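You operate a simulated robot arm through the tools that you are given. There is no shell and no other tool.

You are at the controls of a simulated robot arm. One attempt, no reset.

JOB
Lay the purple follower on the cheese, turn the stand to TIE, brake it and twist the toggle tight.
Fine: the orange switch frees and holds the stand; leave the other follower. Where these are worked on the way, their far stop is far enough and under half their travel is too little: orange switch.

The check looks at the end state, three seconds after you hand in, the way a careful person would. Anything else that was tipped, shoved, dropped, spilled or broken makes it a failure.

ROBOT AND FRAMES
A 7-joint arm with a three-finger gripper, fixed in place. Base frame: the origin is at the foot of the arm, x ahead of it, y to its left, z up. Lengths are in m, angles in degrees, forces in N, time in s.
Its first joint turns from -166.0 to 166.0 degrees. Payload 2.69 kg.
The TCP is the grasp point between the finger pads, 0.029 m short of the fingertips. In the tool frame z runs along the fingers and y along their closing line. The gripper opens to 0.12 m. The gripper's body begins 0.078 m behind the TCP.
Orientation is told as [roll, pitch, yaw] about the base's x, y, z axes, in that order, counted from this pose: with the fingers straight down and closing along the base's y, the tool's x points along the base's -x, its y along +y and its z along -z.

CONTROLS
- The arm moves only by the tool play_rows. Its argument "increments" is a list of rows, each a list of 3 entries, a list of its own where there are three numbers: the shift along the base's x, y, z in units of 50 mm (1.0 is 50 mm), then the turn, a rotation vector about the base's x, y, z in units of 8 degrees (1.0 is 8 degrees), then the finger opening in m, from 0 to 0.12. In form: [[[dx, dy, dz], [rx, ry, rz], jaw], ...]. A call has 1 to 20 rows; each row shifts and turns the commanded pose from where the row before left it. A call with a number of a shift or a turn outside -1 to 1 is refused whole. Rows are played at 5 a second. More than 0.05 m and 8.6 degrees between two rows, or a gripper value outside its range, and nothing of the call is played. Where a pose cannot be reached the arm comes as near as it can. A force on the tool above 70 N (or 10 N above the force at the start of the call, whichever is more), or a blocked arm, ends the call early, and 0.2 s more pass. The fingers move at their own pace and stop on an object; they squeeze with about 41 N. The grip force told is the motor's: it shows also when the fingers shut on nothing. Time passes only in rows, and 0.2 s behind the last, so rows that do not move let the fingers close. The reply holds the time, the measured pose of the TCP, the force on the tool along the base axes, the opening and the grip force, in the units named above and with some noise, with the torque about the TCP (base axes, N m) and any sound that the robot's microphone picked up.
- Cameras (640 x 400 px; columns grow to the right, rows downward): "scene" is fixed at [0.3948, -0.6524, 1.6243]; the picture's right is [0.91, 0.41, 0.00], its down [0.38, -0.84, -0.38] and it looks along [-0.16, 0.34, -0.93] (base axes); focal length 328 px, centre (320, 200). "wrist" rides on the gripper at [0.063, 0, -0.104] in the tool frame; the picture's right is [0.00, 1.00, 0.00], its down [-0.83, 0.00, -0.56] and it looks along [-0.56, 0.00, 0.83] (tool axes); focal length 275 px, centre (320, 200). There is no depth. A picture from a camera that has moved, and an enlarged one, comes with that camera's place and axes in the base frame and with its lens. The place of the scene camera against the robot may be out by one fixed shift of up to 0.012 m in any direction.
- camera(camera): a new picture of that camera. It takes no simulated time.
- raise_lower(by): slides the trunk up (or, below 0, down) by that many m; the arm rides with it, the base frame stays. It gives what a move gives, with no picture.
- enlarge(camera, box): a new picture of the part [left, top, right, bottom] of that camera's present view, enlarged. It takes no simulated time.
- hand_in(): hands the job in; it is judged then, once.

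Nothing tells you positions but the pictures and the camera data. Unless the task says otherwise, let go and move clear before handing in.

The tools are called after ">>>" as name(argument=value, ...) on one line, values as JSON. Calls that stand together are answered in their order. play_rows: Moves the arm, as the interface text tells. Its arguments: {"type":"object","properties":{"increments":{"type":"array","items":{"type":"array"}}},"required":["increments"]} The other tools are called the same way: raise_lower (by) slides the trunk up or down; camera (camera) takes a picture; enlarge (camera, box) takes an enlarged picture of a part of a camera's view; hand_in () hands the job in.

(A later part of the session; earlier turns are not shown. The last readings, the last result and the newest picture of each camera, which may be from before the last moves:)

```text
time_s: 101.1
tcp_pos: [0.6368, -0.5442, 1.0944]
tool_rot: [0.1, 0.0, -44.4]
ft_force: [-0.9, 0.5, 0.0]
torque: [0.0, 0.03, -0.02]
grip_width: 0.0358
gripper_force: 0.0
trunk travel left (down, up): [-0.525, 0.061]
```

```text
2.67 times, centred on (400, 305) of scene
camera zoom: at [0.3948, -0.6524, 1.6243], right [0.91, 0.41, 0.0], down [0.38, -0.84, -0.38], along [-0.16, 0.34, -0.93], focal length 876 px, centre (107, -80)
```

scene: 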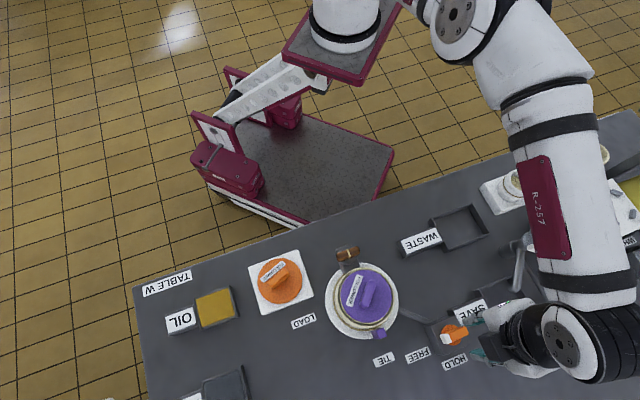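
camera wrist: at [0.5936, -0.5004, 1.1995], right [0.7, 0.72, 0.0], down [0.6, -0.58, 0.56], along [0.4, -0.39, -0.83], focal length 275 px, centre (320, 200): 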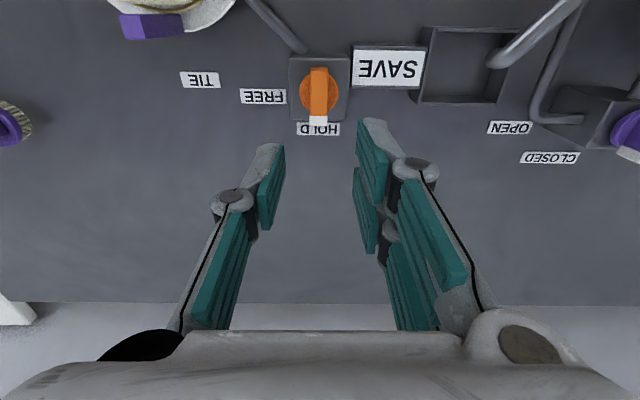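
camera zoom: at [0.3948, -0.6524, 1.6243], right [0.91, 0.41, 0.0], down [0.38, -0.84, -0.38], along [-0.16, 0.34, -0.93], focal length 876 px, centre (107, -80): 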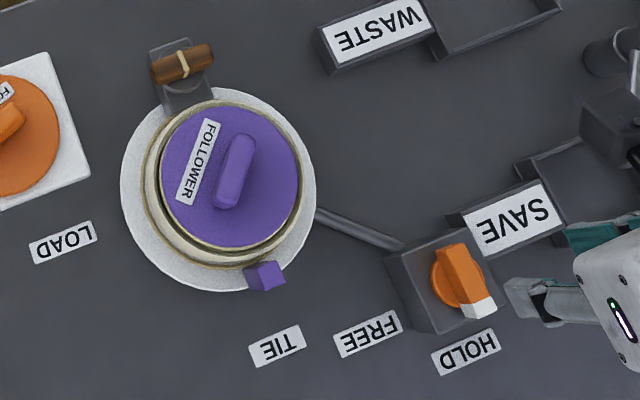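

The switch is at HOLD and the stand is at TIE. The toggle is now near (0.386,-0.481), so I'll go over it and look.

>>> play_rows(increments=[[[-0.84, 0.21, 0], [0, 0, 0], 0.05], [[-0.84, 0.21, 0], [0, 0, 0], 0.05], [[-0.84, 0.21, 0], [0, 0, 0], 0.05], [[-0.84, 0.21, 0], [0, 0, 0], 0.05], [[-0.84, 0.21, 0], [0, 0, 0], 0.05], [[-0.84, 0.21, 0], [0, 0, 0], 0.05], [[0, 0, 0], [0, 0, 0], 0.05]])

>>> camera(camera="wrist")

>>> camera(camera="scene")

```text
time_s: 102.7
tcp_pos: [0.3833, -0.482, 1.094]
tool_rot: [0.0, 0.0, -44.4]
ft_force: [0.8, -0.4, 0.5]
torque: [-0.01, -0.02, 0.04]
grip_width: 0.0501
gripper_force: 0.0
trunk travel left (down, up): [-0.525, 0.061]
```

```text
taken
camera wrist: at [0.3403, -0.4384, 1.1995], right [0.7, 0.72, 0.0], down [0.6, -0.58, 0.56], along [0.4, -0.39, -0.83], focal length 275 px, centre (320, 200)
```

wrist: 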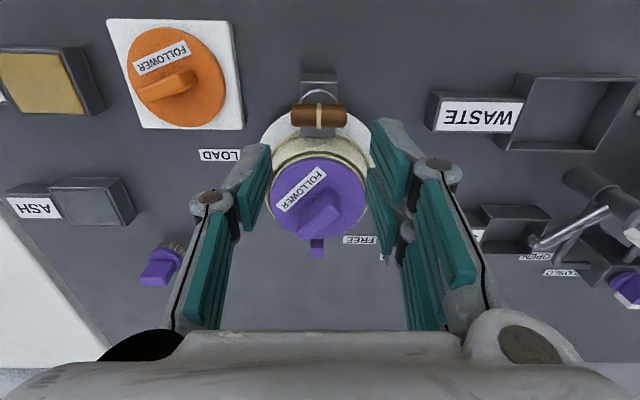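

```text
taken
```

scene: 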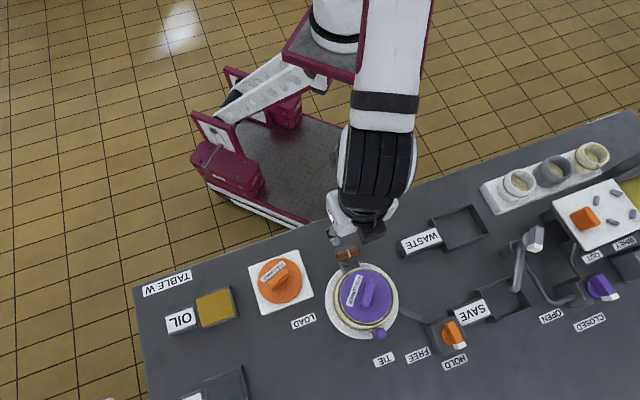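

>>> enlarge(camera="wrist", box=[250, 50, 390, 180])

>>> enlarge(camera="scene", box=[320, 235, 380, 285])

```text
3.08 times, centred on (320, 115) of wrist
camera zoom: at [0.3403, -0.4384, 1.1995], right [0.7, 0.72, 0.0], down [0.6, -0.58, 0.56], along [0.4, -0.39, -0.83], focal length 847 px, centre (320, 462)
```

zoom: 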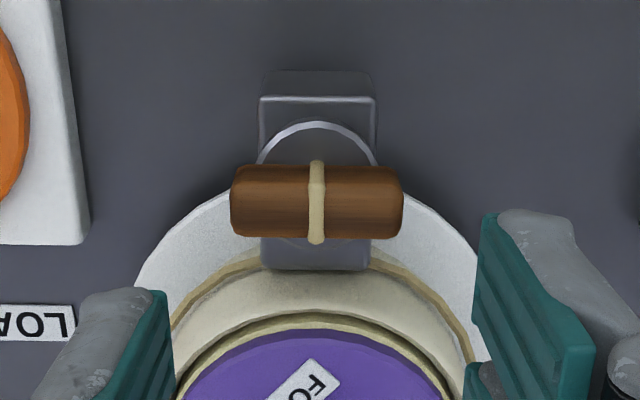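

```text
8.00 times, centred on (350, 260) of scene
camera zoom: at [0.3948, -0.6524, 1.6243], right [0.91, 0.41, 0.0], down [0.38, -0.84, -0.38], along [-0.16, 0.34, -0.93], focal length 2627 px, centre (80, -280)
```

zoom: 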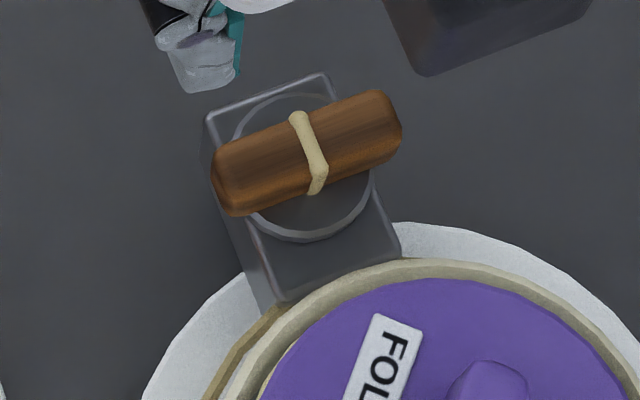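

The toggle is a horizontal bar on a vertical-axis dial, centred near (0.390,-0.4875), top ≈0.966. I'll rotate the gripper to straddle the bar.

>>> play_rows(increments=[[[0.134, -0.11, 0], [0, 0, -0.865], 0.05], [[0, 0, 0], [0, 0, -0.865], 0.05], [[0, 0, 0], [0, 0, -0.865], 0.05], [[0, 0, 0], [0, 0, -0.865], 0.05], [[0, 0, 0], [0, 0, -0.865], 0.05], [[0, 0, 0], [0, 0, -0.865], 0.05], [[0, 0, 0], [0, 0, -0.865], 0.05], [[0, 0, 0], [0, 0, -0.865], 0.05], [[0, 0, 0], [0, 0, -0.865], 0.05], [[0, 0, 0], [0, 0, -0.865], 0.05], [[0, 0, 0], [0, 0, -0.865], 0.05], [[0, 0, 0], [0, 0, -0.865], 0.05], [[0, 0, 0], [0, 0, -0.865], 0.05], [[0, 0, -0.8], [0, 0, 0], 0.05], [[0, 0, 0], [0, 0, 0], 0.05]])

>>> camera(camera="wrist")

>>> camera(camera="scene")

```text
time_s: 105.9
tcp_pos: [0.3928, -0.4864, 1.0543]
tool_rot: [0.1, 0.0, -134.4]
ft_force: [-0.1, 0.2, -0.6]
torque: [-0.03, 0.0, 0.01]
grip_width: 0.05
gripper_force: 0.0
trunk travel left (down, up): [-0.525, 0.061]
```

```text
taken
camera wrist: at [0.4372, -0.4417, 1.1596], right [0.72, -0.7, 0.0], down [-0.58, -0.6, 0.56], along [-0.39, -0.4, -0.83], focal length 275 px, centre (320, 200)
```

wrist: 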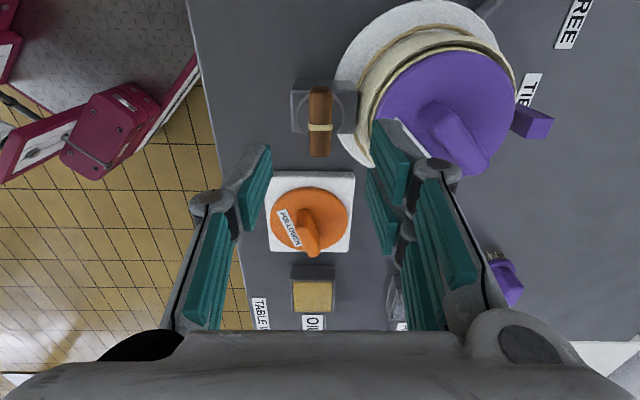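

```text
taken
```

scene: 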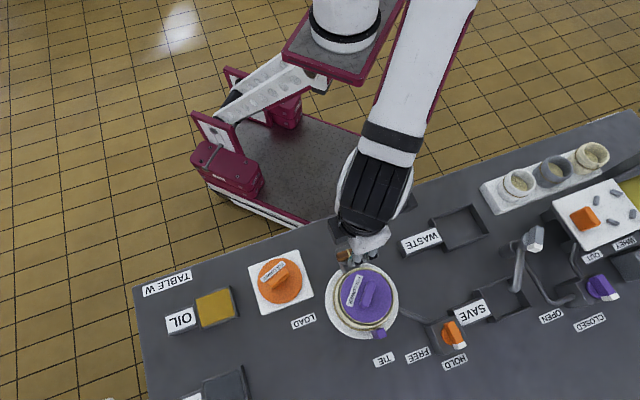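

>>> enlarge(camera="wrist", box=[230, 50, 410, 200])

```text
2.67 times, centred on (320, 125) of wrist
camera zoom: at [0.4372, -0.4417, 1.1596], right [0.72, -0.7, 0.0], down [-0.58, -0.6, 0.56], along [-0.39, -0.4, -0.83], focal length 734 px, centre (320, 400)
```

zoom: 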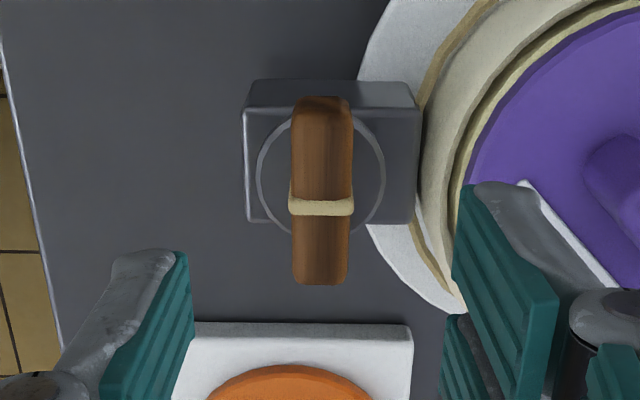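

>>> play_rows(increments=[[[-0.02, -0.02, 0], [0, 0, 0], 0.036], [[0, 0, -0.5], [0, 0, 0], 0.036], [[0, 0, -0.5], [0, 0, 0], 0.036], [[0, 0, -0.3], [0, 0, 0], 0.036], [[0, 0, 0], [0, 0, 0], 0.036]])

>>> enlarge(camera="wrist", box=[230, 50, 410, 230])

```text
time_s: 107.1
tcp_pos: [0.3906, -0.4882, 0.989]
tool_rot: [0.0, 0.0, -134.4]
ft_force: [0.4, 0.2, -0.1]
torque: [0.01, -0.02, 0.01]
grip_width: 0.0361
gripper_force: 0.0
trunk travel left (down, up): [-0.525, 0.061]
```

```text
2.22 times, centred on (320, 140) of wrist
camera zoom: at [0.4362, -0.443, 1.0937], right [0.72, -0.7, 0.0], down [-0.58, -0.6, 0.56], along [-0.39, -0.4, -0.83], focal length 612 px, centre (320, 333)
```

zoom: 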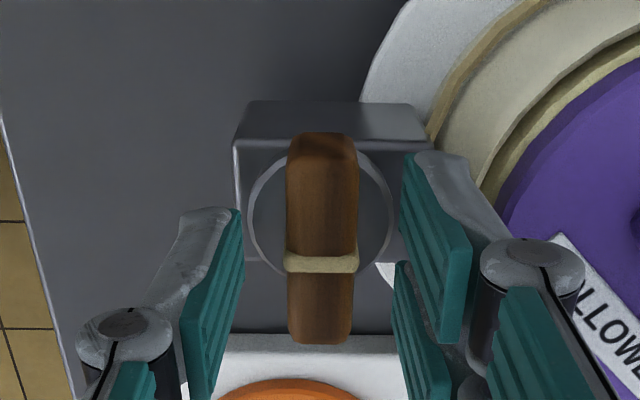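

>>> play_rows(increments=[[[0, 0, -0.15], [0, 0, 0], 0.036], [[0, 0, 0], [0, 0, 0], 0.036]])

>>> play_rows(increments=[[[0, 0, -0.08], [0, 0, 0], 0.036], [[0, 0, 0], [0, 0, 0], 0.036]])

>>> enlarge(camera="wrist", box=[230, 50, 410, 230])

```text
time_s: 107.7
tcp_pos: [0.3902, -0.4879, 0.9812]
tool_rot: [0.0, 0.0, -134.3]
ft_force: [0.1, 0.3, 0.5]
torque: [-0.05, 0.02, -0.04]
grip_width: 0.0358
gripper_force: 0.0
trunk travel left (down, up): [-0.525, 0.061]
```

```text
time_s: 108.3
tcp_pos: [0.3903, -0.488, 0.9776]
tool_rot: [0.1, 0.0, -134.4]
ft_force: [-1.2, 0.3, 0.9]
torque: [0.02, 0.01, -0.03]
grip_width: 0.0357
gripper_force: 0.1
trunk travel left (down, up): [-0.525, 0.061]
```

```text
2.22 times, centred on (320, 140) of wrist
camera zoom: at [0.4361, -0.4433, 1.0826], right [0.72, -0.7, 0.0], down [-0.58, -0.6, 0.56], along [-0.39, -0.4, -0.83], focal length 612 px, centre (320, 333)
```

zoom: 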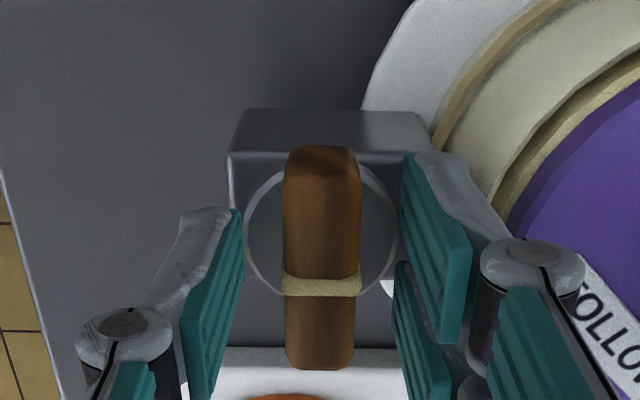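

>>> play_rows(increments=[[[0, 0, -0.1], [0, 0, 0], 0.036], [[0, 0, 0], [0, 0, 0], 0.036]])

>>> play_rows(increments=[[[0, 0, -0.08], [0, 0, 0], 0.036], [[0, 0, 0], [0, 0, 0], 0.036]])

>>> enlarge(camera="wrist", box=[230, 50, 410, 230])

>>> enlarge(camera="scene", box=[310, 220, 410, 310])

```text
time_s: 108.9
tcp_pos: [0.3903, -0.4883, 0.9726]
tool_rot: [0.2, 0.0, -134.2]
ft_force: [1.0, 1.5, 7.6]
torque: [-0.16, -0.1, -0.02]
grip_width: 0.0369
gripper_force: 0.1
trunk travel left (down, up): [-0.525, 0.061]
```

```text
time_s: 109.5
tcp_pos: [0.3918, -0.4906, 0.9687]
tool_rot: [0.3, -0.1, -134.3]
ft_force: [6.5, -7.6, 23.0]
torque: [-0.42, -0.41, -0.03]
grip_width: 0.0479
gripper_force: 6.8
trunk travel left (down, up): [-0.525, 0.061]
```

```text
2.22 times, centred on (320, 140) of wrist
camera zoom: at [0.437, -0.4441, 1.0736], right [0.72, -0.7, 0.01], down [-0.58, -0.59, 0.56], along [-0.38, -0.4, -0.83], focal length 612 px, centre (320, 333)
```

zoom: 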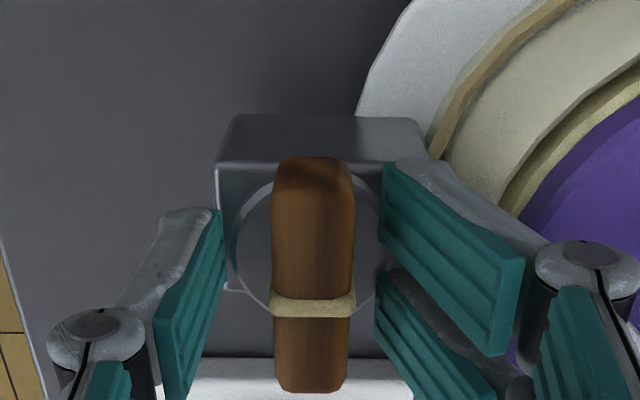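

```text
4.44 times, centred on (360, 265) of scene
camera zoom: at [0.3948, -0.6524, 1.6243], right [0.91, 0.41, 0.0], down [0.38, -0.84, -0.38], along [-0.16, 0.34, -0.93], focal length 1460 px, centre (142, -89)
```

zoom: 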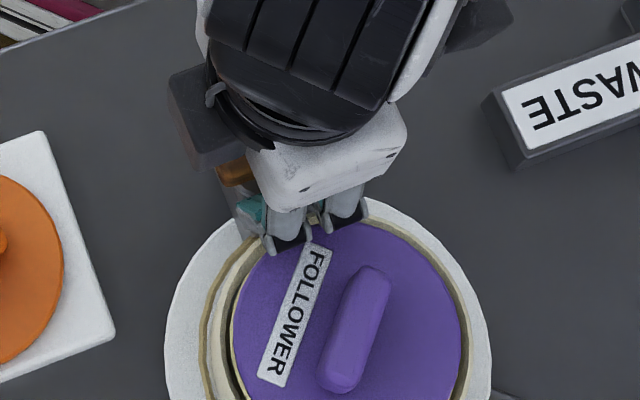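

The outer side of the finger touched the hoop rim because the jaw was too wide. I'll lift and check that nothing moved, then retry with a narrower opening.

>>> play_rows(increments=[[[0, 0, 0.3], [0, 0, 0], 0.036], [[0, 0, 0.5], [0, 0, 0], 0.036], [[0, 0, 0.3], [0, 0, 0], 0.027], [[0, 0, 0], [0, 0, 0], 0.027]])

>>> camera(camera="wrist")

>>> enlarge(camera="scene", box=[310, 230, 430, 350])

```text
time_s: 110.5
tcp_pos: [0.3901, -0.489, 1.0244]
tool_rot: [0.1, 0.0, -134.5]
ft_force: [-0.5, -0.3, 0.3]
torque: [0.03, -0.02, 0.04]
grip_width: 0.0269
gripper_force: 0.0
trunk travel left (down, up): [-0.525, 0.061]
```

```text
taken
camera wrist: at [0.4358, -0.4425, 1.1286], right [0.72, -0.7, 0.0], down [-0.58, -0.6, 0.56], along [-0.39, -0.4, -0.83], focal length 275 px, centre (320, 200)
```

wrist: 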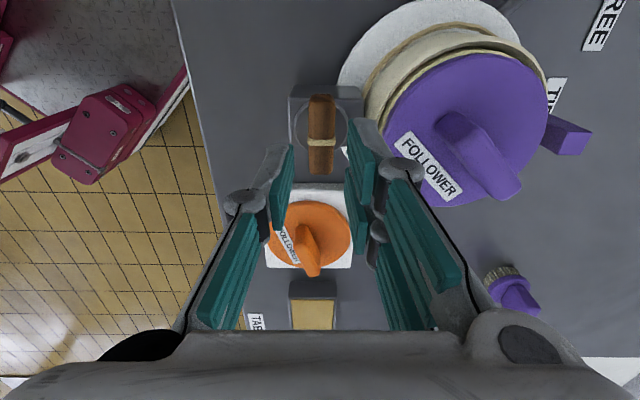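

```text
3.33 times, centred on (370, 290) of scene
camera zoom: at [0.3948, -0.6524, 1.6243], right [0.91, 0.41, 0.0], down [0.38, -0.84, -0.38], along [-0.16, 0.34, -0.93], focal length 1095 px, centre (153, -100)
```

zoom: 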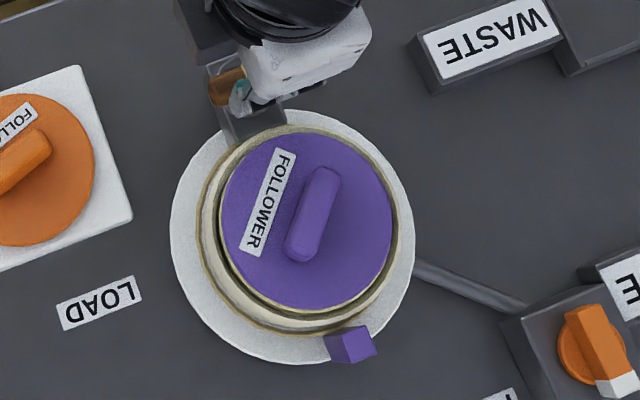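

>>> play_rows(increments=[[[0, 0, -0.5], [0, 0, 0], 0.027], [[0, 0, -0.4], [0, 0, 0], 0.027], [[0, 0, 0], [0, 0, 0], 0.027]])

>>> play_rows(increments=[[[0, 0, -0.1], [0, 0, 0], 0.027], [[0, 0, 0], [0, 0, 0], 0.027]])

>>> enlarge(camera="wrist", box=[230, 50, 410, 230])

```text
time_s: 111.3
tcp_pos: [0.3906, -0.4892, 0.977]
tool_rot: [0.2, 0.0, -134.5]
ft_force: [-0.3, 0.2, 0.0]
torque: [0.01, 0.01, 0.0]
grip_width: 0.0267
gripper_force: 0.0
trunk travel left (down, up): [-0.525, 0.061]
```

```text
time_s: 111.9
tcp_pos: [0.39, -0.4888, 0.9758]
tool_rot: [0.2, 0.0, -134.3]
ft_force: [0.0, 0.6, 7.4]
torque: [0.15, 0.1, 0.04]
grip_width: 0.0273
gripper_force: 0.3
trunk travel left (down, up): [-0.525, 0.061]
```

```text
2.22 times, centred on (320, 140) of wrist
camera zoom: at [0.436, -0.443, 1.0794], right [0.72, -0.7, 0.0], down [-0.58, -0.6, 0.56], along [-0.39, -0.4, -0.83], focal length 612 px, centre (320, 333)
```

zoom: 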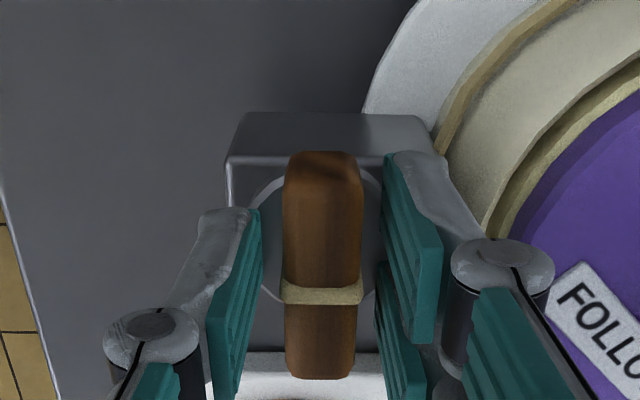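

The fingertips are resting on the dial top (z≈0.947), so they are fully around the bar. I'll back off 2 mm and grip it.

>>> play_rows(increments=[[[0, 0, 0.06], [0, 0, 0], 0.027], [[0, 0, 0], [0, 0, 0], 0.012], [[0, 0, 0], [0, 0, 0], 0.008], [[0, 0, 0], [0, 0, 0], 0.008]])

>>> enlarge(camera="wrist", box=[230, 50, 410, 230])

```text
time_s: 112.9
tcp_pos: [0.3907, -0.4878, 0.9768]
tool_rot: [0.1, 0.1, -134.4]
ft_force: [3.0, -3.6, -4.9]
torque: [-0.34, 0.13, -0.67]
grip_width: 0.016
gripper_force: 41.5
trunk travel left (down, up): [-0.525, 0.061]
```

```text
2.22 times, centred on (320, 140) of wrist
camera zoom: at [0.4363, -0.4433, 1.0815], right [0.72, -0.7, 0.0], down [-0.58, -0.6, 0.56], along [-0.39, -0.4, -0.83], focal length 612 px, centre (320, 333)
```

zoom: 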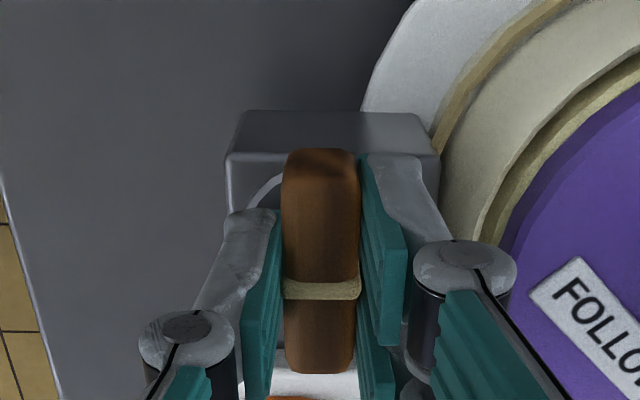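

Gripped. Testing which way it turns, starting with counter-clockwise a little.

>>> play_rows(increments=[[[0, 0, 0], [0, 0, 0.5], 0.008], [[0, 0, 0], [0, 0, 0.5], 0.008], [[0, 0, 0], [0, 0, 0], 0.008]])

>>> enlarge(camera="wrist", box=[230, 50, 410, 230])

```text
time_s: 113.7
tcp_pos: [0.3911, -0.4894, 0.977]
tool_rot: [0.2, -0.1, -126.4]
ft_force: [5.5, -12.0, -5.8]
torque: [-0.3, -0.21, -1.79]
grip_width: 0.02
gripper_force: 44.5
trunk travel left (down, up): [-0.525, 0.061]
```

```text
2.22 times, centred on (320, 140) of wrist
camera zoom: at [0.4297, -0.4383, 1.0818], right [0.81, -0.59, 0.0], down [-0.49, -0.67, 0.56], along [-0.33, -0.45, -0.83], focal length 612 px, centre (320, 333)
```

zoom: 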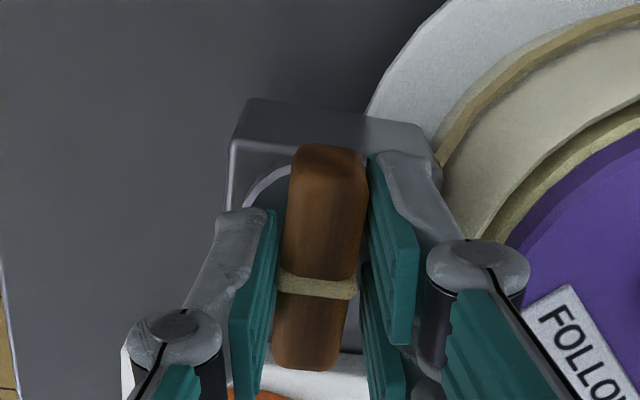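

Counter-clockwise is blocked (loose stop), so tightening is clockwise. Turning that way.

>>> play_rows(increments=[[[0, 0, 0], [0, 0, -0.5], 0.008], [[0, 0, 0], [0, 0, -0.5], 0.008], [[0, 0, 0], [0, 0, -0.6], 0.008], [[0, 0, 0], [0, 0, -0.6], 0.008], [[0, 0, 0], [0, 0, -0.6], 0.008], [[0, 0, 0], [0, 0, 0], 0.008]])

>>> enlarge(camera="wrist", box=[230, 50, 410, 230])

```text
time_s: 115.1
tcp_pos: [0.3903, -0.4886, 0.9759]
tool_rot: [0.1, 0.0, -149.0]
ft_force: [8.0, -6.6, 1.9]
torque: [0.08, -0.6, 0.0]
grip_width: 0.0159
gripper_force: 41.7
trunk travel left (down, up): [-0.525, 0.061]
```

```text
2.22 times, centred on (320, 140) of wrist
camera zoom: at [0.4468, -0.4554, 1.0816], right [0.52, -0.85, 0.0], down [-0.71, -0.43, 0.56], along [-0.47, -0.29, -0.83], focal length 612 px, centre (320, 333)
```

zoom: 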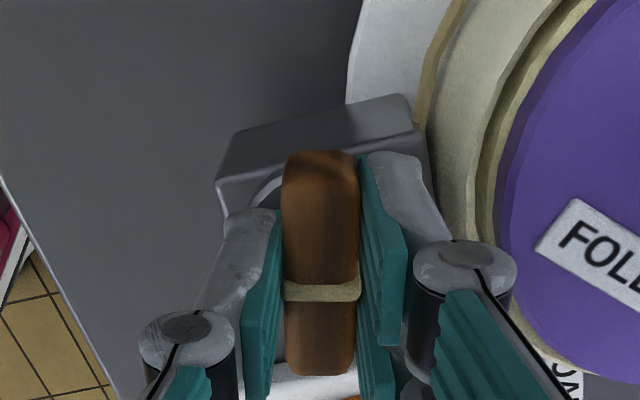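

>>> play_rows(increments=[[[0, 0, 0], [0, 0, -0.7], 0.008], [[0, 0, 0], [0, 0, -0.7], 0.008], [[0, 0, 0], [0, 0, -0.7], 0.008], [[0, 0, 0], [0, 0, -0.7], 0.008], [[0, 0, 0], [0, 0, -0.7], 0.008], [[0, 0, 0], [0, 0, 0], 0.008]])

>>> camera(camera="wrist")

```text
time_s: 116.5
tcp_pos: [0.3913, -0.4883, 0.9763]
tool_rot: [0.1, 0.0, -176.9]
ft_force: [15.0, -11.8, -2.0]
torque: [-0.34, -0.53, 0.1]
grip_width: 0.0159
gripper_force: 41.7
trunk travel left (down, up): [-0.525, 0.061]
```

```text
taken
camera wrist: at [0.4563, -0.4851, 1.0816], right [0.06, -1.0, 0.0], down [-0.83, -0.05, 0.56], along [-0.55, -0.04, -0.83], focal length 275 px, centre (320, 200)
```

wrist: 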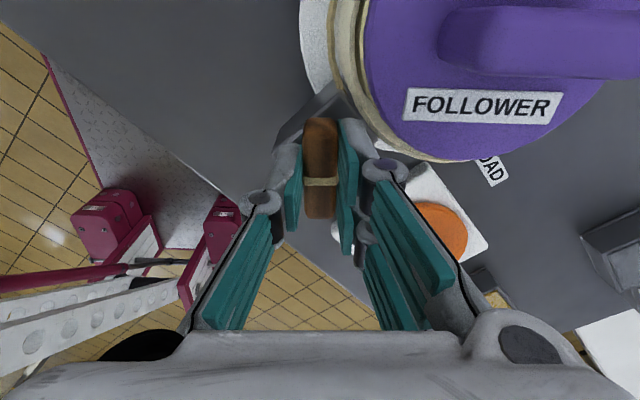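

>>> play_rows(increments=[[[0.03, -0.02, 0], [0, 0, -0.7], 0.008], [[0, 0, 0], [0, 0, -0.7], 0.008], [[0, 0, 0], [0, 0, -0.7], 0.008], [[0, 0, 0], [0, 0, -0.7], 0.008], [[0, 0, 0], [0, 0, -0.7], 0.008], [[0, 0, 0], [0, 0, 0], 0.008]])

>>> camera(camera="wrist")

>>> camera(camera="scene")

```text
time_s: 117.4
tcp_pos: [0.4043, -0.4791, 0.9762]
tool_rot: [-1.2, 0.3, 167.2]
ft_force: [7.6, 20.0, 16.1]
torque: [0.3, 1.0, 2.11]
grip_width: 0.0158
gripper_force: 41.8
trunk travel left (down, up): [-0.525, 0.061]
stopped in row 4: the force on the tool passed its limit at 76 N (the readings are from after the stop); the commanded pose is now the measured one
```

```text
taken
camera wrist: at [0.4658, -0.4953, 1.082], right [-0.22, -0.98, -0.02], down [-0.82, 0.17, 0.55], along [-0.53, 0.14, -0.83], focal length 275 px, centre (320, 200)
```

wrist: 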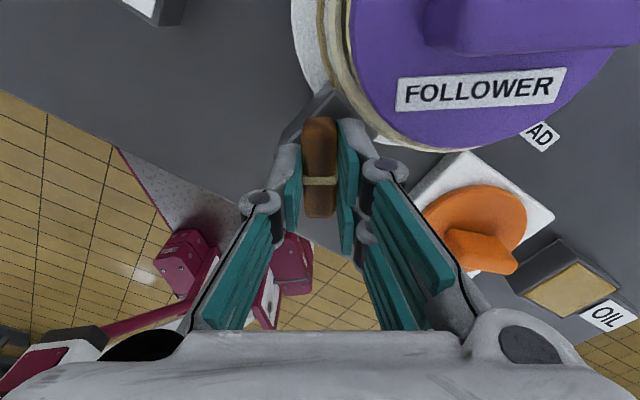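

```text
taken
```

scene: 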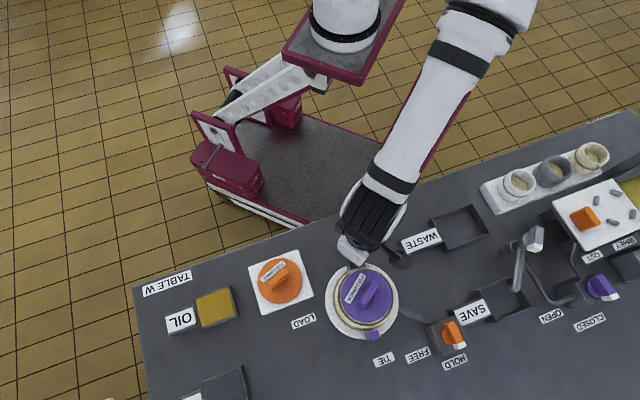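

The call stopped on force, and the toggle and stand appear to have shifted. I'll look closely before doing anything else.

>>> enlarge(camera="wrist", box=[230, 50, 410, 230])

>>> enlarge(camera="scene", box=[310, 230, 490, 380])

```text
2.22 times, centred on (320, 140) of wrist
camera zoom: at [0.4658, -0.4953, 1.082], right [-0.22, -0.98, -0.02], down [-0.82, 0.17, 0.55], along [-0.53, 0.14, -0.83], focal length 612 px, centre (320, 333)
```

zoom: 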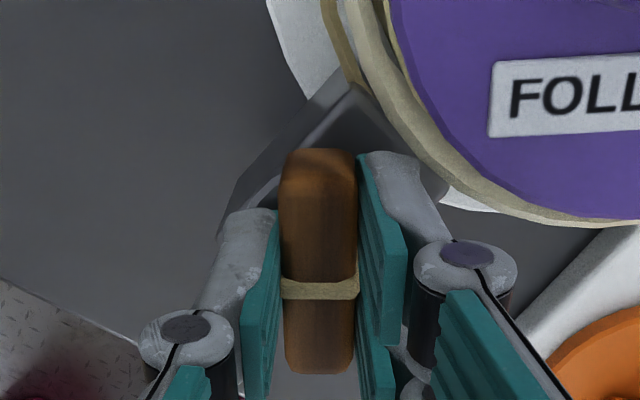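

```text
2.67 times, centred on (400, 305) of scene
camera zoom: at [0.3948, -0.6524, 1.6243], right [0.91, 0.41, 0.0], down [0.38, -0.84, -0.38], along [-0.16, 0.34, -0.93], focal length 876 px, centre (107, -80)
```

zoom: 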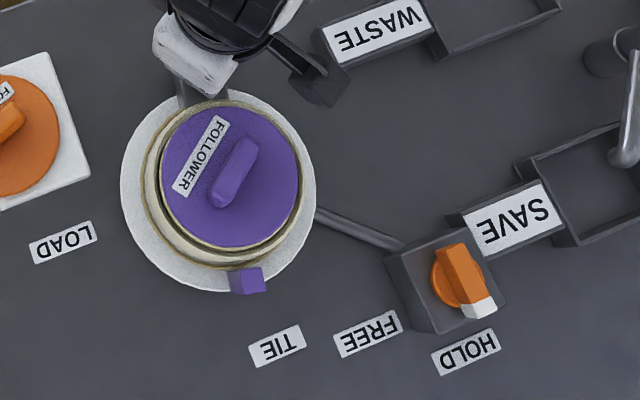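

The toggle hit its tight stop after about 48° and the excess torque dragged the braked stand about 10° clockwise. I'll release and check that the toggle stays put.

>>> play_rows(increments=[[[0, 0, 0], [0, 0, 0], 0.02], [[0, 0, 0], [0, 0, 0], 0.026], [[0, 0, 0], [0, 0, 0], 0.026]])

>>> enlarge(camera="wrist", box=[230, 50, 410, 230])

>>> enlarge(camera="scene", box=[310, 230, 490, 380])

```text
time_s: 118.2
tcp_pos: [0.4025, -0.4804, 0.9759]
tool_rot: [-1.1, 0.3, 166.8]
ft_force: [11.2, 25.5, 14.2]
torque: [-0.2, -0.52, 1.73]
grip_width: 0.0206
gripper_force: 0.0
trunk travel left (down, up): [-0.525, 0.061]
```

```text
2.22 times, centred on (320, 140) of wrist
camera zoom: at [0.4652, -0.4963, 1.0815], right [-0.22, -0.97, -0.02], down [-0.82, 0.18, 0.55], along [-0.53, 0.14, -0.83], focal length 612 px, centre (320, 333)
```

zoom: 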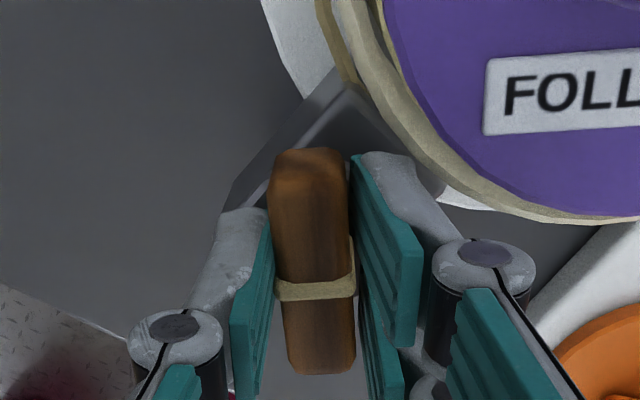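

```text
2.67 times, centred on (400, 305) of scene
camera zoom: at [0.3948, -0.6524, 1.6243], right [0.91, 0.41, 0.0], down [0.38, -0.84, -0.38], along [-0.16, 0.34, -0.93], focal length 876 px, centre (107, -80)
```

zoom: 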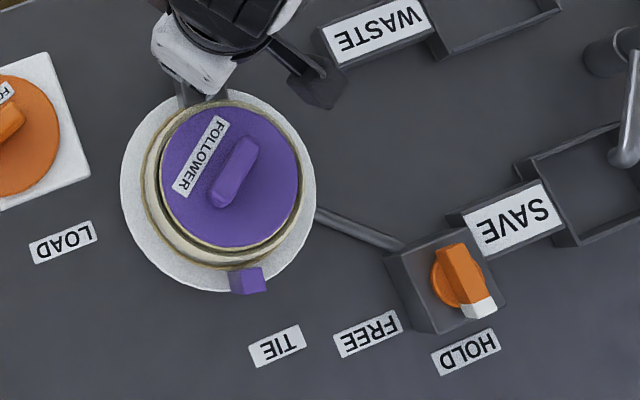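

It was actually the finger's inner corner pressing on the hoop rim, which turned the stand. I'll back off slightly and lift clear.

>>> play_rows(increments=[[[-0.03, 0.04, 0], [0, 0, 0.5], 0.022], [[0, 0, 0.1], [0, 0, 0], 0.024], [[0, 0, 0.4], [0, 0, 0], 0.03], [[0, 0, 0.8], [0, 0, 0], 0.036], [[0, 0, 0.8], [0, 0, 0], 0.036], [[0, 0, 0], [0, 0, 0], 0.036]])

>>> camera(camera="wrist")

>>> enlarge(camera="scene", box=[310, 230, 490, 380])

```text
time_s: 119.6
tcp_pos: [0.3989, -0.4813, 1.0807]
tool_rot: [-0.9, 0.2, 170.7]
ft_force: [0.4, 0.5, -0.1]
torque: [0.02, -0.02, -0.04]
grip_width: 0.0359
gripper_force: 0.0
trunk travel left (down, up): [-0.525, 0.061]
```

```text
taken
camera wrist: at [0.4632, -0.4922, 1.1862], right [-0.16, -0.99, -0.02], down [-0.82, 0.12, 0.55], along [-0.54, 0.1, -0.83], focal length 275 px, centre (320, 200)
```

wrist: 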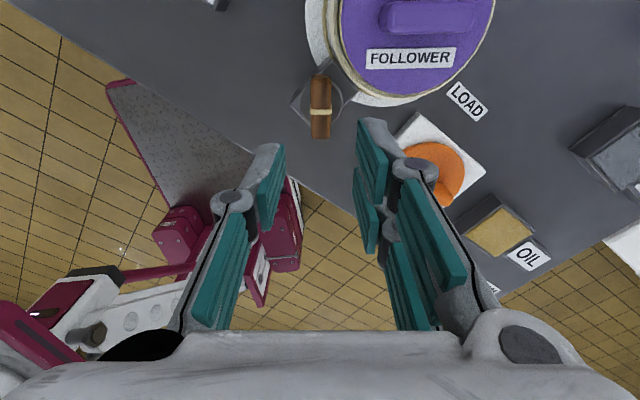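

```text
2.67 times, centred on (400, 305) of scene
camera zoom: at [0.3948, -0.6524, 1.6243], right [0.91, 0.41, 0.0], down [0.38, -0.84, -0.38], along [-0.16, 0.34, -0.93], focal length 876 px, centre (107, -80)
```

zoom: 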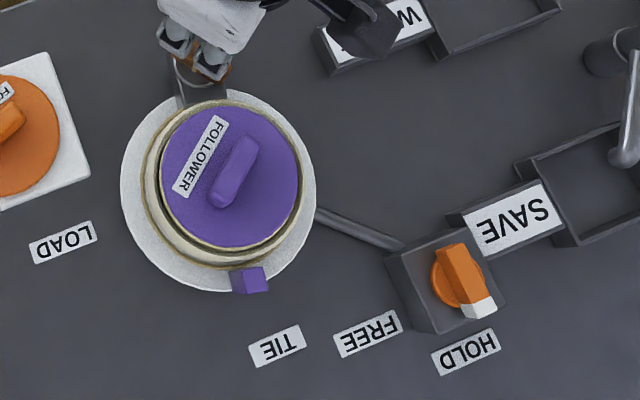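

Everything is still in place, but the stand is about 10° off TIE. I'll redo it properly: switch to FREE, re-align the stand, HOLD, then finish the toggle with the single finger facing the hoop.

>>> play_rows(increments=[[[0.238, -0.0645, 0.1], [-0.111, 0.018, 0], 0.036], [[0.238, -0.0645, 0], [0, 0, 0.95], 0.036], [[0.238, -0.0645, 0], [0, 0, 0.95], 0.036], [[0.238, -0.0645, 0], [0, 0, 0.95], 0.036], [[0.238, -0.0645, 0], [0, 0, 0.95], 0.036], [[0.238, -0.0645, 0], [0, 0, 0.95], 0.036], [[0.238, -0.0645, 0], [0, 0, 0.95], 0.036], [[0.238, -0.0645, 0], [0, 0, 0.95], 0.036], [[0.238, -0.0645, 0], [0, 0, 0.95], 0.036], [[0.238, -0.0645, 0], [0, 0, 0.95], 0.036], [[0.238, -0.0645, 0], [0, 0, 0.95], 0.036], [[0.238, -0.0645, 0], [0, 0, 0.95], 0.036], [[0.238, -0.0645, 0], [0, 0, 0.95], 0.036], [[0.238, -0.0645, 0], [0, 0, 0.95], 0.036], [[0.238, -0.0645, 0], [0, 0, 0.95], 0.036], [[0.238, -0.0645, 0], [0, 0, 0.95], 0.036], [[0.238, -0.0645, 0], [0, 0, 0.95], 0.036], [[0.238, -0.0645, 0], [0, 0, 0.95], 0.036], [[0.238, -0.0645, 0], [0, 0, 0.95], 0.036], [[0.238, -0.0645, 0], [0, 0, 0.75], 0.036]])

>>> camera(camera="wrist")

>>> camera(camera="scene")

```text
time_s: 123.8
tcp_pos: [0.6375, -0.5448, 1.0849]
tool_rot: [0.0, 0.2, -46.4]
ft_force: [-0.4, 0.9, 0.0]
torque: [-0.04, -0.02, -0.01]
grip_width: 0.0361
gripper_force: 0.1
trunk travel left (down, up): [-0.525, 0.061]
```

```text
taken
camera wrist: at [0.5965, -0.4997, 1.1912], right [0.72, 0.69, 0.0], down [0.58, -0.6, 0.55], along [0.38, -0.4, -0.83], focal length 275 px, centre (320, 200)
```

wrist: 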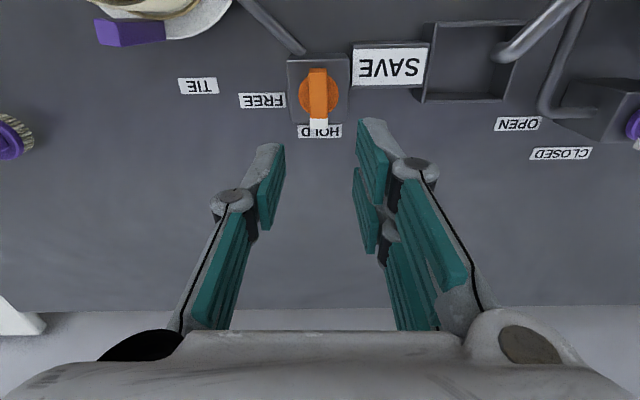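

```text
taken
```

scene: 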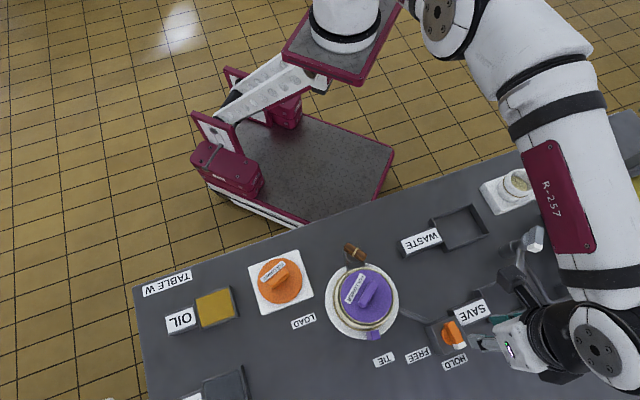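

>>> play_rows(increments=[[[0, 0, -0.8], [0, 0, 0], 0.036], [[0, 0, -0.8], [0, 0, 0], 0.036], [[0, 0, -0.6], [0, 0, 0], 0.036], [[0, 0, -0.3], [0, 0, 0], 0.036], [[0, 0, -0.22], [0, 0, 0], 0.036], [[0, 0, 0], [0, 0, 0], 0.019], [[0, 0, 0], [0, 0, 0], 0.019], [[0, 0, 0], [0, 0, 0], 0.019]])

>>> enlarge(camera="wrist", box=[220, 50, 420, 230])

```text
time_s: 125.6
tcp_pos: [0.6386, -0.5456, 0.9498]
tool_rot: [0.1, 0.4, -46.5]
ft_force: [0.1, 0.2, 0.5]
torque: [0.03, -0.06, -0.02]
grip_width: 0.0188
gripper_force: 0.1
trunk travel left (down, up): [-0.525, 0.061]
```

```text
2.22 times, centred on (320, 140) of wrist
camera zoom: at [0.5968, -0.5, 1.0552], right [0.72, 0.69, 0.0], down [0.58, -0.6, 0.55], along [0.38, -0.4, -0.83], focal length 612 px, centre (320, 333)
```

zoom: 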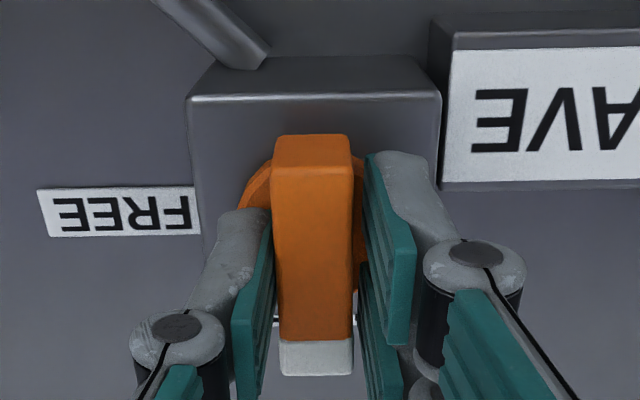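

>>> play_rows(increments=[[[0, 0, 0], [0, 0, -0.8], 0.019], [[0, 0, 0], [0, 0, -0.8], 0.019], [[0, 0, 0], [0, 0, -0.8], 0.019], [[0, 0, 0], [0, 0, -0.8], 0.019], [[0, 0, 0], [0, 0, -0.8], 0.019], [[0, 0, 0], [0, 0, -0.8], 0.019], [[0, 0, 0], [0, 0, -0.8], 0.019], [[0, 0, 0], [0, 0, -0.8], 0.019], [[0, 0, 0], [0, 0, -0.8], 0.019], [[0, 0, 0], [0, 0, -0.8], 0.019], [[0, 0, 0], [0, 0, -0.8], 0.019], [[0, 0, 0], [0, 0, -0.8], 0.019], [[0, 0, 0], [0, 0, -0.8], 0.019], [[0, 0, 0], [0, 0, -0.7], 0.019], [[0, 0, 0], [0, 0, -0.5], 0.019], [[0, 0, 0], [0, 0, -0.4], 0.019], [[0, 0, 0], [0, 0, 0], 0.019]])

>>> enlarge(camera="wrist", box=[220, 50, 420, 230])

```text
time_s: 129.2
tcp_pos: [0.638, -0.5447, 0.9506]
tool_rot: [0.0, 0.3, -142.5]
ft_force: [-4.0, 1.9, -0.3]
torque: [0.01, 0.11, 0.01]
grip_width: 0.0218
gripper_force: 1.3
trunk travel left (down, up): [-0.525, 0.061]
```

```text
2.22 times, centred on (320, 140) of wrist
camera zoom: at [0.6891, -0.5065, 1.0553], right [0.61, -0.79, 0.0], down [-0.66, -0.51, 0.55], along [-0.44, -0.34, -0.83], focal length 612 px, centre (320, 333)
```

zoom: 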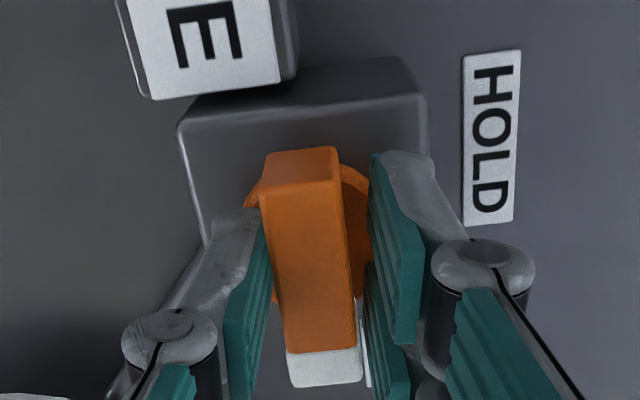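

>>> play_rows(increments=[[[0, 0, 0], [0, 0, -0.4], 0.019], [[0, 0, 0], [0, 0, 0], 0.019], [[0, 0, 0], [0, 0, 0.8], 0.024], [[0, 0, 0], [0, 0, 0.1], 0.036], [[0, 0, 0.3], [0, 0, 0], 0.036], [[0, 0, 0.9], [0, 0, 0], 0.036], [[0, 0, 0.9], [0, 0, 0], 0.036], [[0, 0, 0.6], [0, 0, 0], 0.036], [[0, 0, 0], [0, 0, 0], 0.036]])

>>> camera(camera="wrist")

>>> enlarge(camera="scene", box=[310, 230, 490, 380])

```text
time_s: 131.2
tcp_pos: [0.6392, -0.5442, 1.084]
tool_rot: [0.0, 0.3, -138.5]
ft_force: [0.5, -0.4, -1.6]
torque: [-0.01, -0.03, 0.0]
grip_width: 0.0359
gripper_force: 0.1
trunk travel left (down, up): [-0.525, 0.061]
```

```text
taken
camera wrist: at [0.6869, -0.503, 1.19], right [0.67, -0.75, 0.0], down [-0.62, -0.56, 0.55], along [-0.41, -0.37, -0.83], focal length 275 px, centre (320, 200)
```

wrist: 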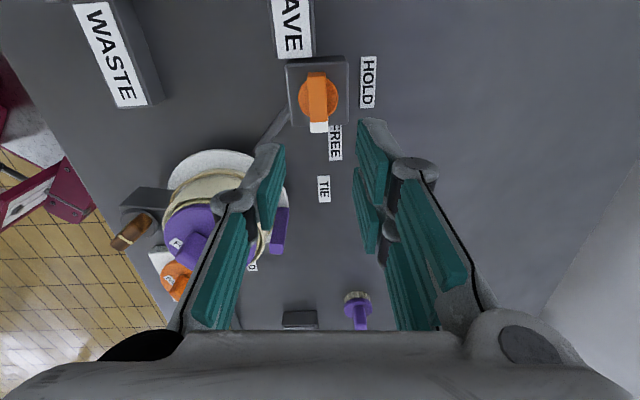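

```text
2.67 times, centred on (400, 305) of scene
camera zoom: at [0.3948, -0.6524, 1.6243], right [0.91, 0.41, 0.0], down [0.38, -0.84, -0.38], along [-0.16, 0.34, -0.93], focal length 876 px, centre (107, -80)
```

zoom: 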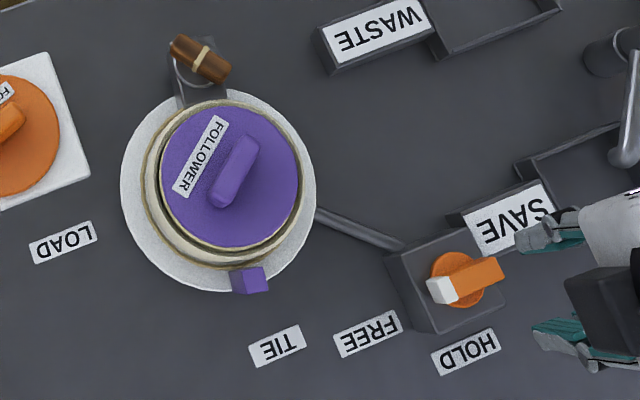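

The switch is at FREE and the toggle kept its twist. Now I'll re-align the stand with the post.

>>> play_rows(increments=[[[-0.233, -0.127, 0], [0, 0, 0.849], 0.05], [[-0.233, -0.127, 0], [0, 0, 0.849], 0.05], [[-0.233, -0.127, 0], [0, 0, 0.849], 0.05], [[-0.233, -0.127, 0], [0, 0, 0.849], 0.05], [[-0.233, -0.127, 0], [0, 0, 0.849], 0.05], [[-0.233, -0.127, 0], [0, 0, 0.849], 0.05], [[-0.233, -0.127, 0], [0, 0, 0.849], 0.05], [[-0.233, -0.127, 0], [0, 0, 0.849], 0.05], [[-0.233, -0.127, 0], [0, 0, 0.849], 0.05], [[-0.233, -0.127, 0], [0, 0, 0.849], 0.05], [[-0.233, -0.127, 0], [0, 0, 0.849], 0.05], [[-0.233, -0.127, 0], [0, 0, 0.849], 0.05], [[0, 0, -0.8], [0, 0, 0], 0.05], [[0, 0, -0.6], [0, 0, 0], 0.05], [[0, 0, 0], [0, 0, 0], 0.05]])

>>> camera(camera="wrist")

```text
time_s: 134.4
tcp_pos: [0.498, -0.6203, 1.0136]
tool_rot: [0.0, 0.3, -57.0]
ft_force: [-0.4, 0.0, -0.3]
torque: [0.02, 0.01, -0.03]
grip_width: 0.05
gripper_force: 0.0
trunk travel left (down, up): [-0.525, 0.061]
```

```text
taken
camera wrist: at [0.4652, -0.5679, 1.1191], right [0.84, 0.55, 0.0], down [0.46, -0.7, 0.55], along [0.3, -0.46, -0.83], focal length 275 px, centre (320, 200)
```

wrist: 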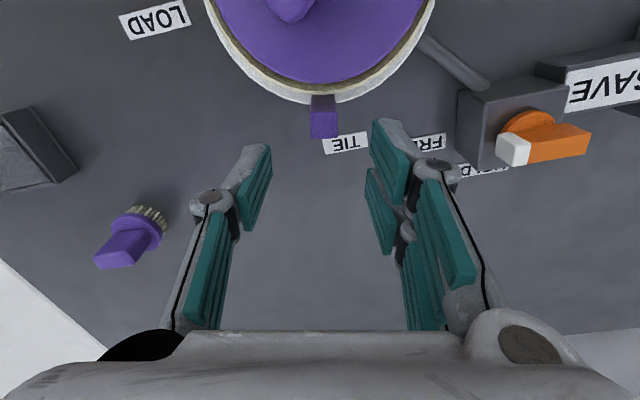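

>>> play_rows(increments=[[[0, 0, -0.6], [0, 0, 0], 0.05], [[0, 0, -0.35], [0, 0, 0], 0.05], [[0, 0, 0], [0, 0, 0], 0.024], [[0, 0, 0], [0, 0, 0], 0.024], [[0.088, 0.061, 0], [0, 0, 0.469], 0.024], [[0.084, 0.067, 0], [0, 0, 0.469], 0.024], [[0.079, 0.072, 0], [0, 0, 0.469], 0.024], [[0.073, 0.078, 0], [0, 0, 0.469], 0.024], [[0, 0, 0], [0, 0, 0], 0.024], [[0, 0, 0], [0, 0, 0], 0.024]])

>>> enlarge(camera="wrist", box=[210, 60, 430, 240])

```text
time_s: 136.6
tcp_pos: [0.5135, -0.6067, 0.9669]
tool_rot: [0.0, 0.3, -42.1]
ft_force: [-1.6, -1.7, 0.7]
torque: [-0.03, 0.05, 0.04]
grip_width: 0.0249
gripper_force: 0.3
trunk travel left (down, up): [-0.525, 0.061]
```

```text
2.22 times, centred on (320, 150) of wrist
camera zoom: at [0.4686, -0.565, 1.0726], right [0.67, 0.75, 0.0], down [0.62, -0.55, 0.55], along [0.41, -0.37, -0.83], focal length 612 px, centre (320, 311)
```

zoom: 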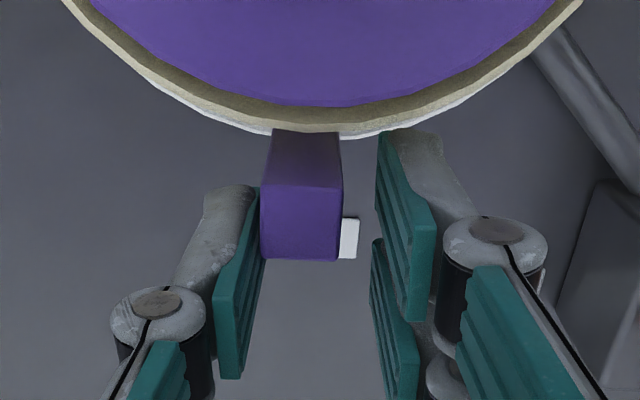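

>>> play_rows(increments=[[[0.025, 0.028, 0], [0, 0, 0.06], 0.024], [[0, 0, 0], [0, 0, 0], 0.024], [[0, 0, 0], [0, 0, 0], 0.024]])

>>> enlarge(camera="wrist", box=[210, 60, 430, 240])

```text
time_s: 137.4
tcp_pos: [0.514, -0.6057, 0.9667]
tool_rot: [0.0, 0.3, -41.5]
ft_force: [-4.2, -2.8, 1.0]
torque: [-0.14, 0.07, 0.05]
grip_width: 0.0276
gripper_force: 2.4
trunk travel left (down, up): [-0.525, 0.061]
```

```text
2.22 times, centred on (320, 150) of wrist
camera zoom: at [0.4692, -0.5642, 1.0727], right [0.66, 0.75, 0.0], down [0.63, -0.55, 0.55], along [0.41, -0.36, -0.83], focal length 612 px, centre (320, 311)
```

zoom: 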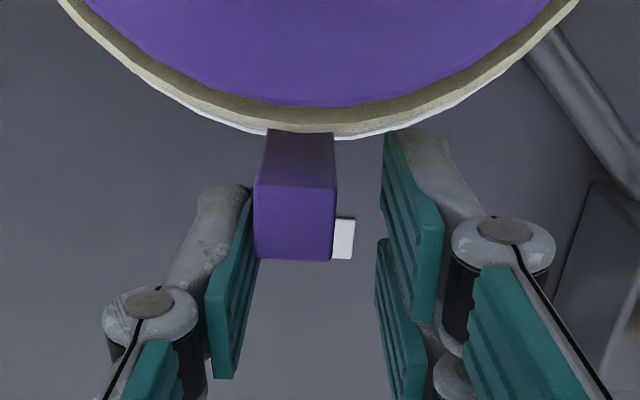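

At the TIE stop again. Releasing and returning to the switch.

>>> play_rows(increments=[[[-0.045, -0.045, 0], [0, 0, 0], 0.03], [[0.05, -0.05, 0.2], [0, 0, 0], 0.04], [[0.05, -0.05, 0.8], [0, 0, 0], 0.05], [[0, 0, 0.8], [0, 0, 0], 0.05], [[0, 0, 0.6], [0, 0, 0], 0.05], [[0, 0, 0], [0, 0, 0], 0.05]])

>>> play_rows(increments=[[[0.182, 0.103, 0], [0, 0, -0.9115], 0.05], [[0.182, 0.103, 0], [0, 0, -0.9115], 0.05], [[0.182, 0.103, 0], [0, 0, -0.9115], 0.05], [[0.182, 0.103, 0], [0, 0, -0.9115], 0.05], [[0.182, 0.103, 0], [0, 0, -0.9115], 0.05], [[0.182, 0.103, 0], [0, 0, -0.9115], 0.05], [[0.182, 0.103, 0], [0, 0, -0.9115], 0.05], [[0.182, 0.103, 0], [0, 0, -0.9115], 0.05], [[0.182, 0.103, 0], [0, 0, -0.9115], 0.05], [[0.182, 0.103, 0], [0, 0, -0.9115], 0.05], [[0.182, 0.103, 0], [0, 0, -0.9115], 0.05], [[0.182, 0.103, 0], [0, 0, -0.9115], 0.05], [[0.182, 0.103, 0], [0, 0, -0.9115], 0.05], [[0, 0, -0.8], [0, 0, 0], 0.05], [[0, 0, 0], [0, 0, 0], 0.036], [[0, 0, 0], [0, 0, 0], 0.036]])

>>> camera(camera="wrist")

>>> enlarge(camera="scene", box=[310, 230, 490, 380])

```text
time_s: 138.8
tcp_pos: [0.5164, -0.6128, 1.0864]
tool_rot: [0.0, 0.4, -41.4]
ft_force: [0.6, -0.2, -0.8]
torque: [-0.02, 0.03, 0.02]
grip_width: 0.0499
gripper_force: 0.0
trunk travel left (down, up): [-0.525, 0.061]
```

```text
time_s: 142.2
tcp_pos: [0.636, -0.5464, 1.0472]
tool_rot: [-0.1, 0.4, -136.3]
ft_force: [0.1, 0.5, 0.6]
torque: [0.03, 0.07, -0.01]
grip_width: 0.0361
gripper_force: 0.0
trunk travel left (down, up): [-0.525, 0.061]
```

```text
taken
camera wrist: at [0.6832, -0.5025, 1.1528], right [0.69, -0.72, 0.0], down [-0.6, -0.58, 0.55], along [-0.4, -0.38, -0.83], focal length 275 px, centre (320, 200)
```

wrist: 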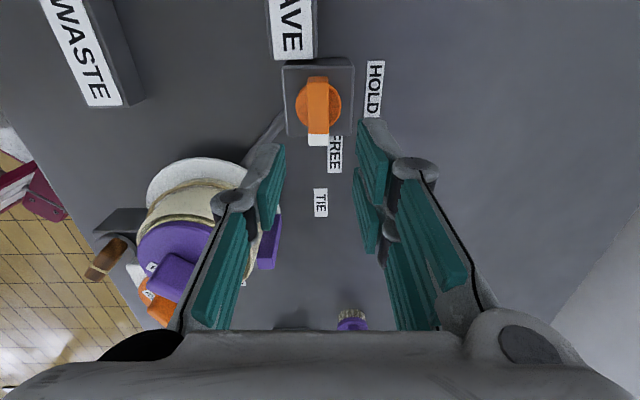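

```text
2.67 times, centred on (400, 305) of scene
camera zoom: at [0.3948, -0.6524, 1.6243], right [0.91, 0.41, 0.0], down [0.38, -0.84, -0.38], along [-0.16, 0.34, -0.93], focal length 876 px, centre (107, -80)
```

zoom: 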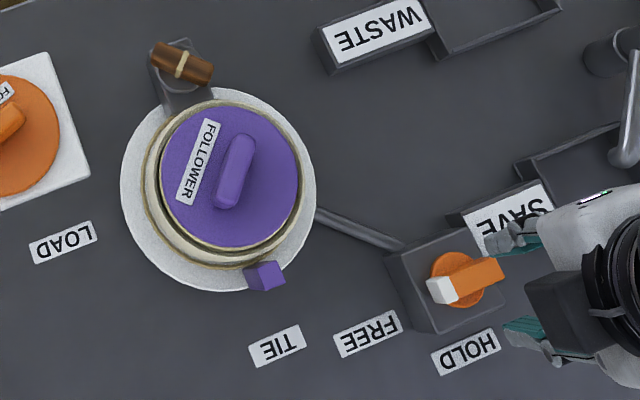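

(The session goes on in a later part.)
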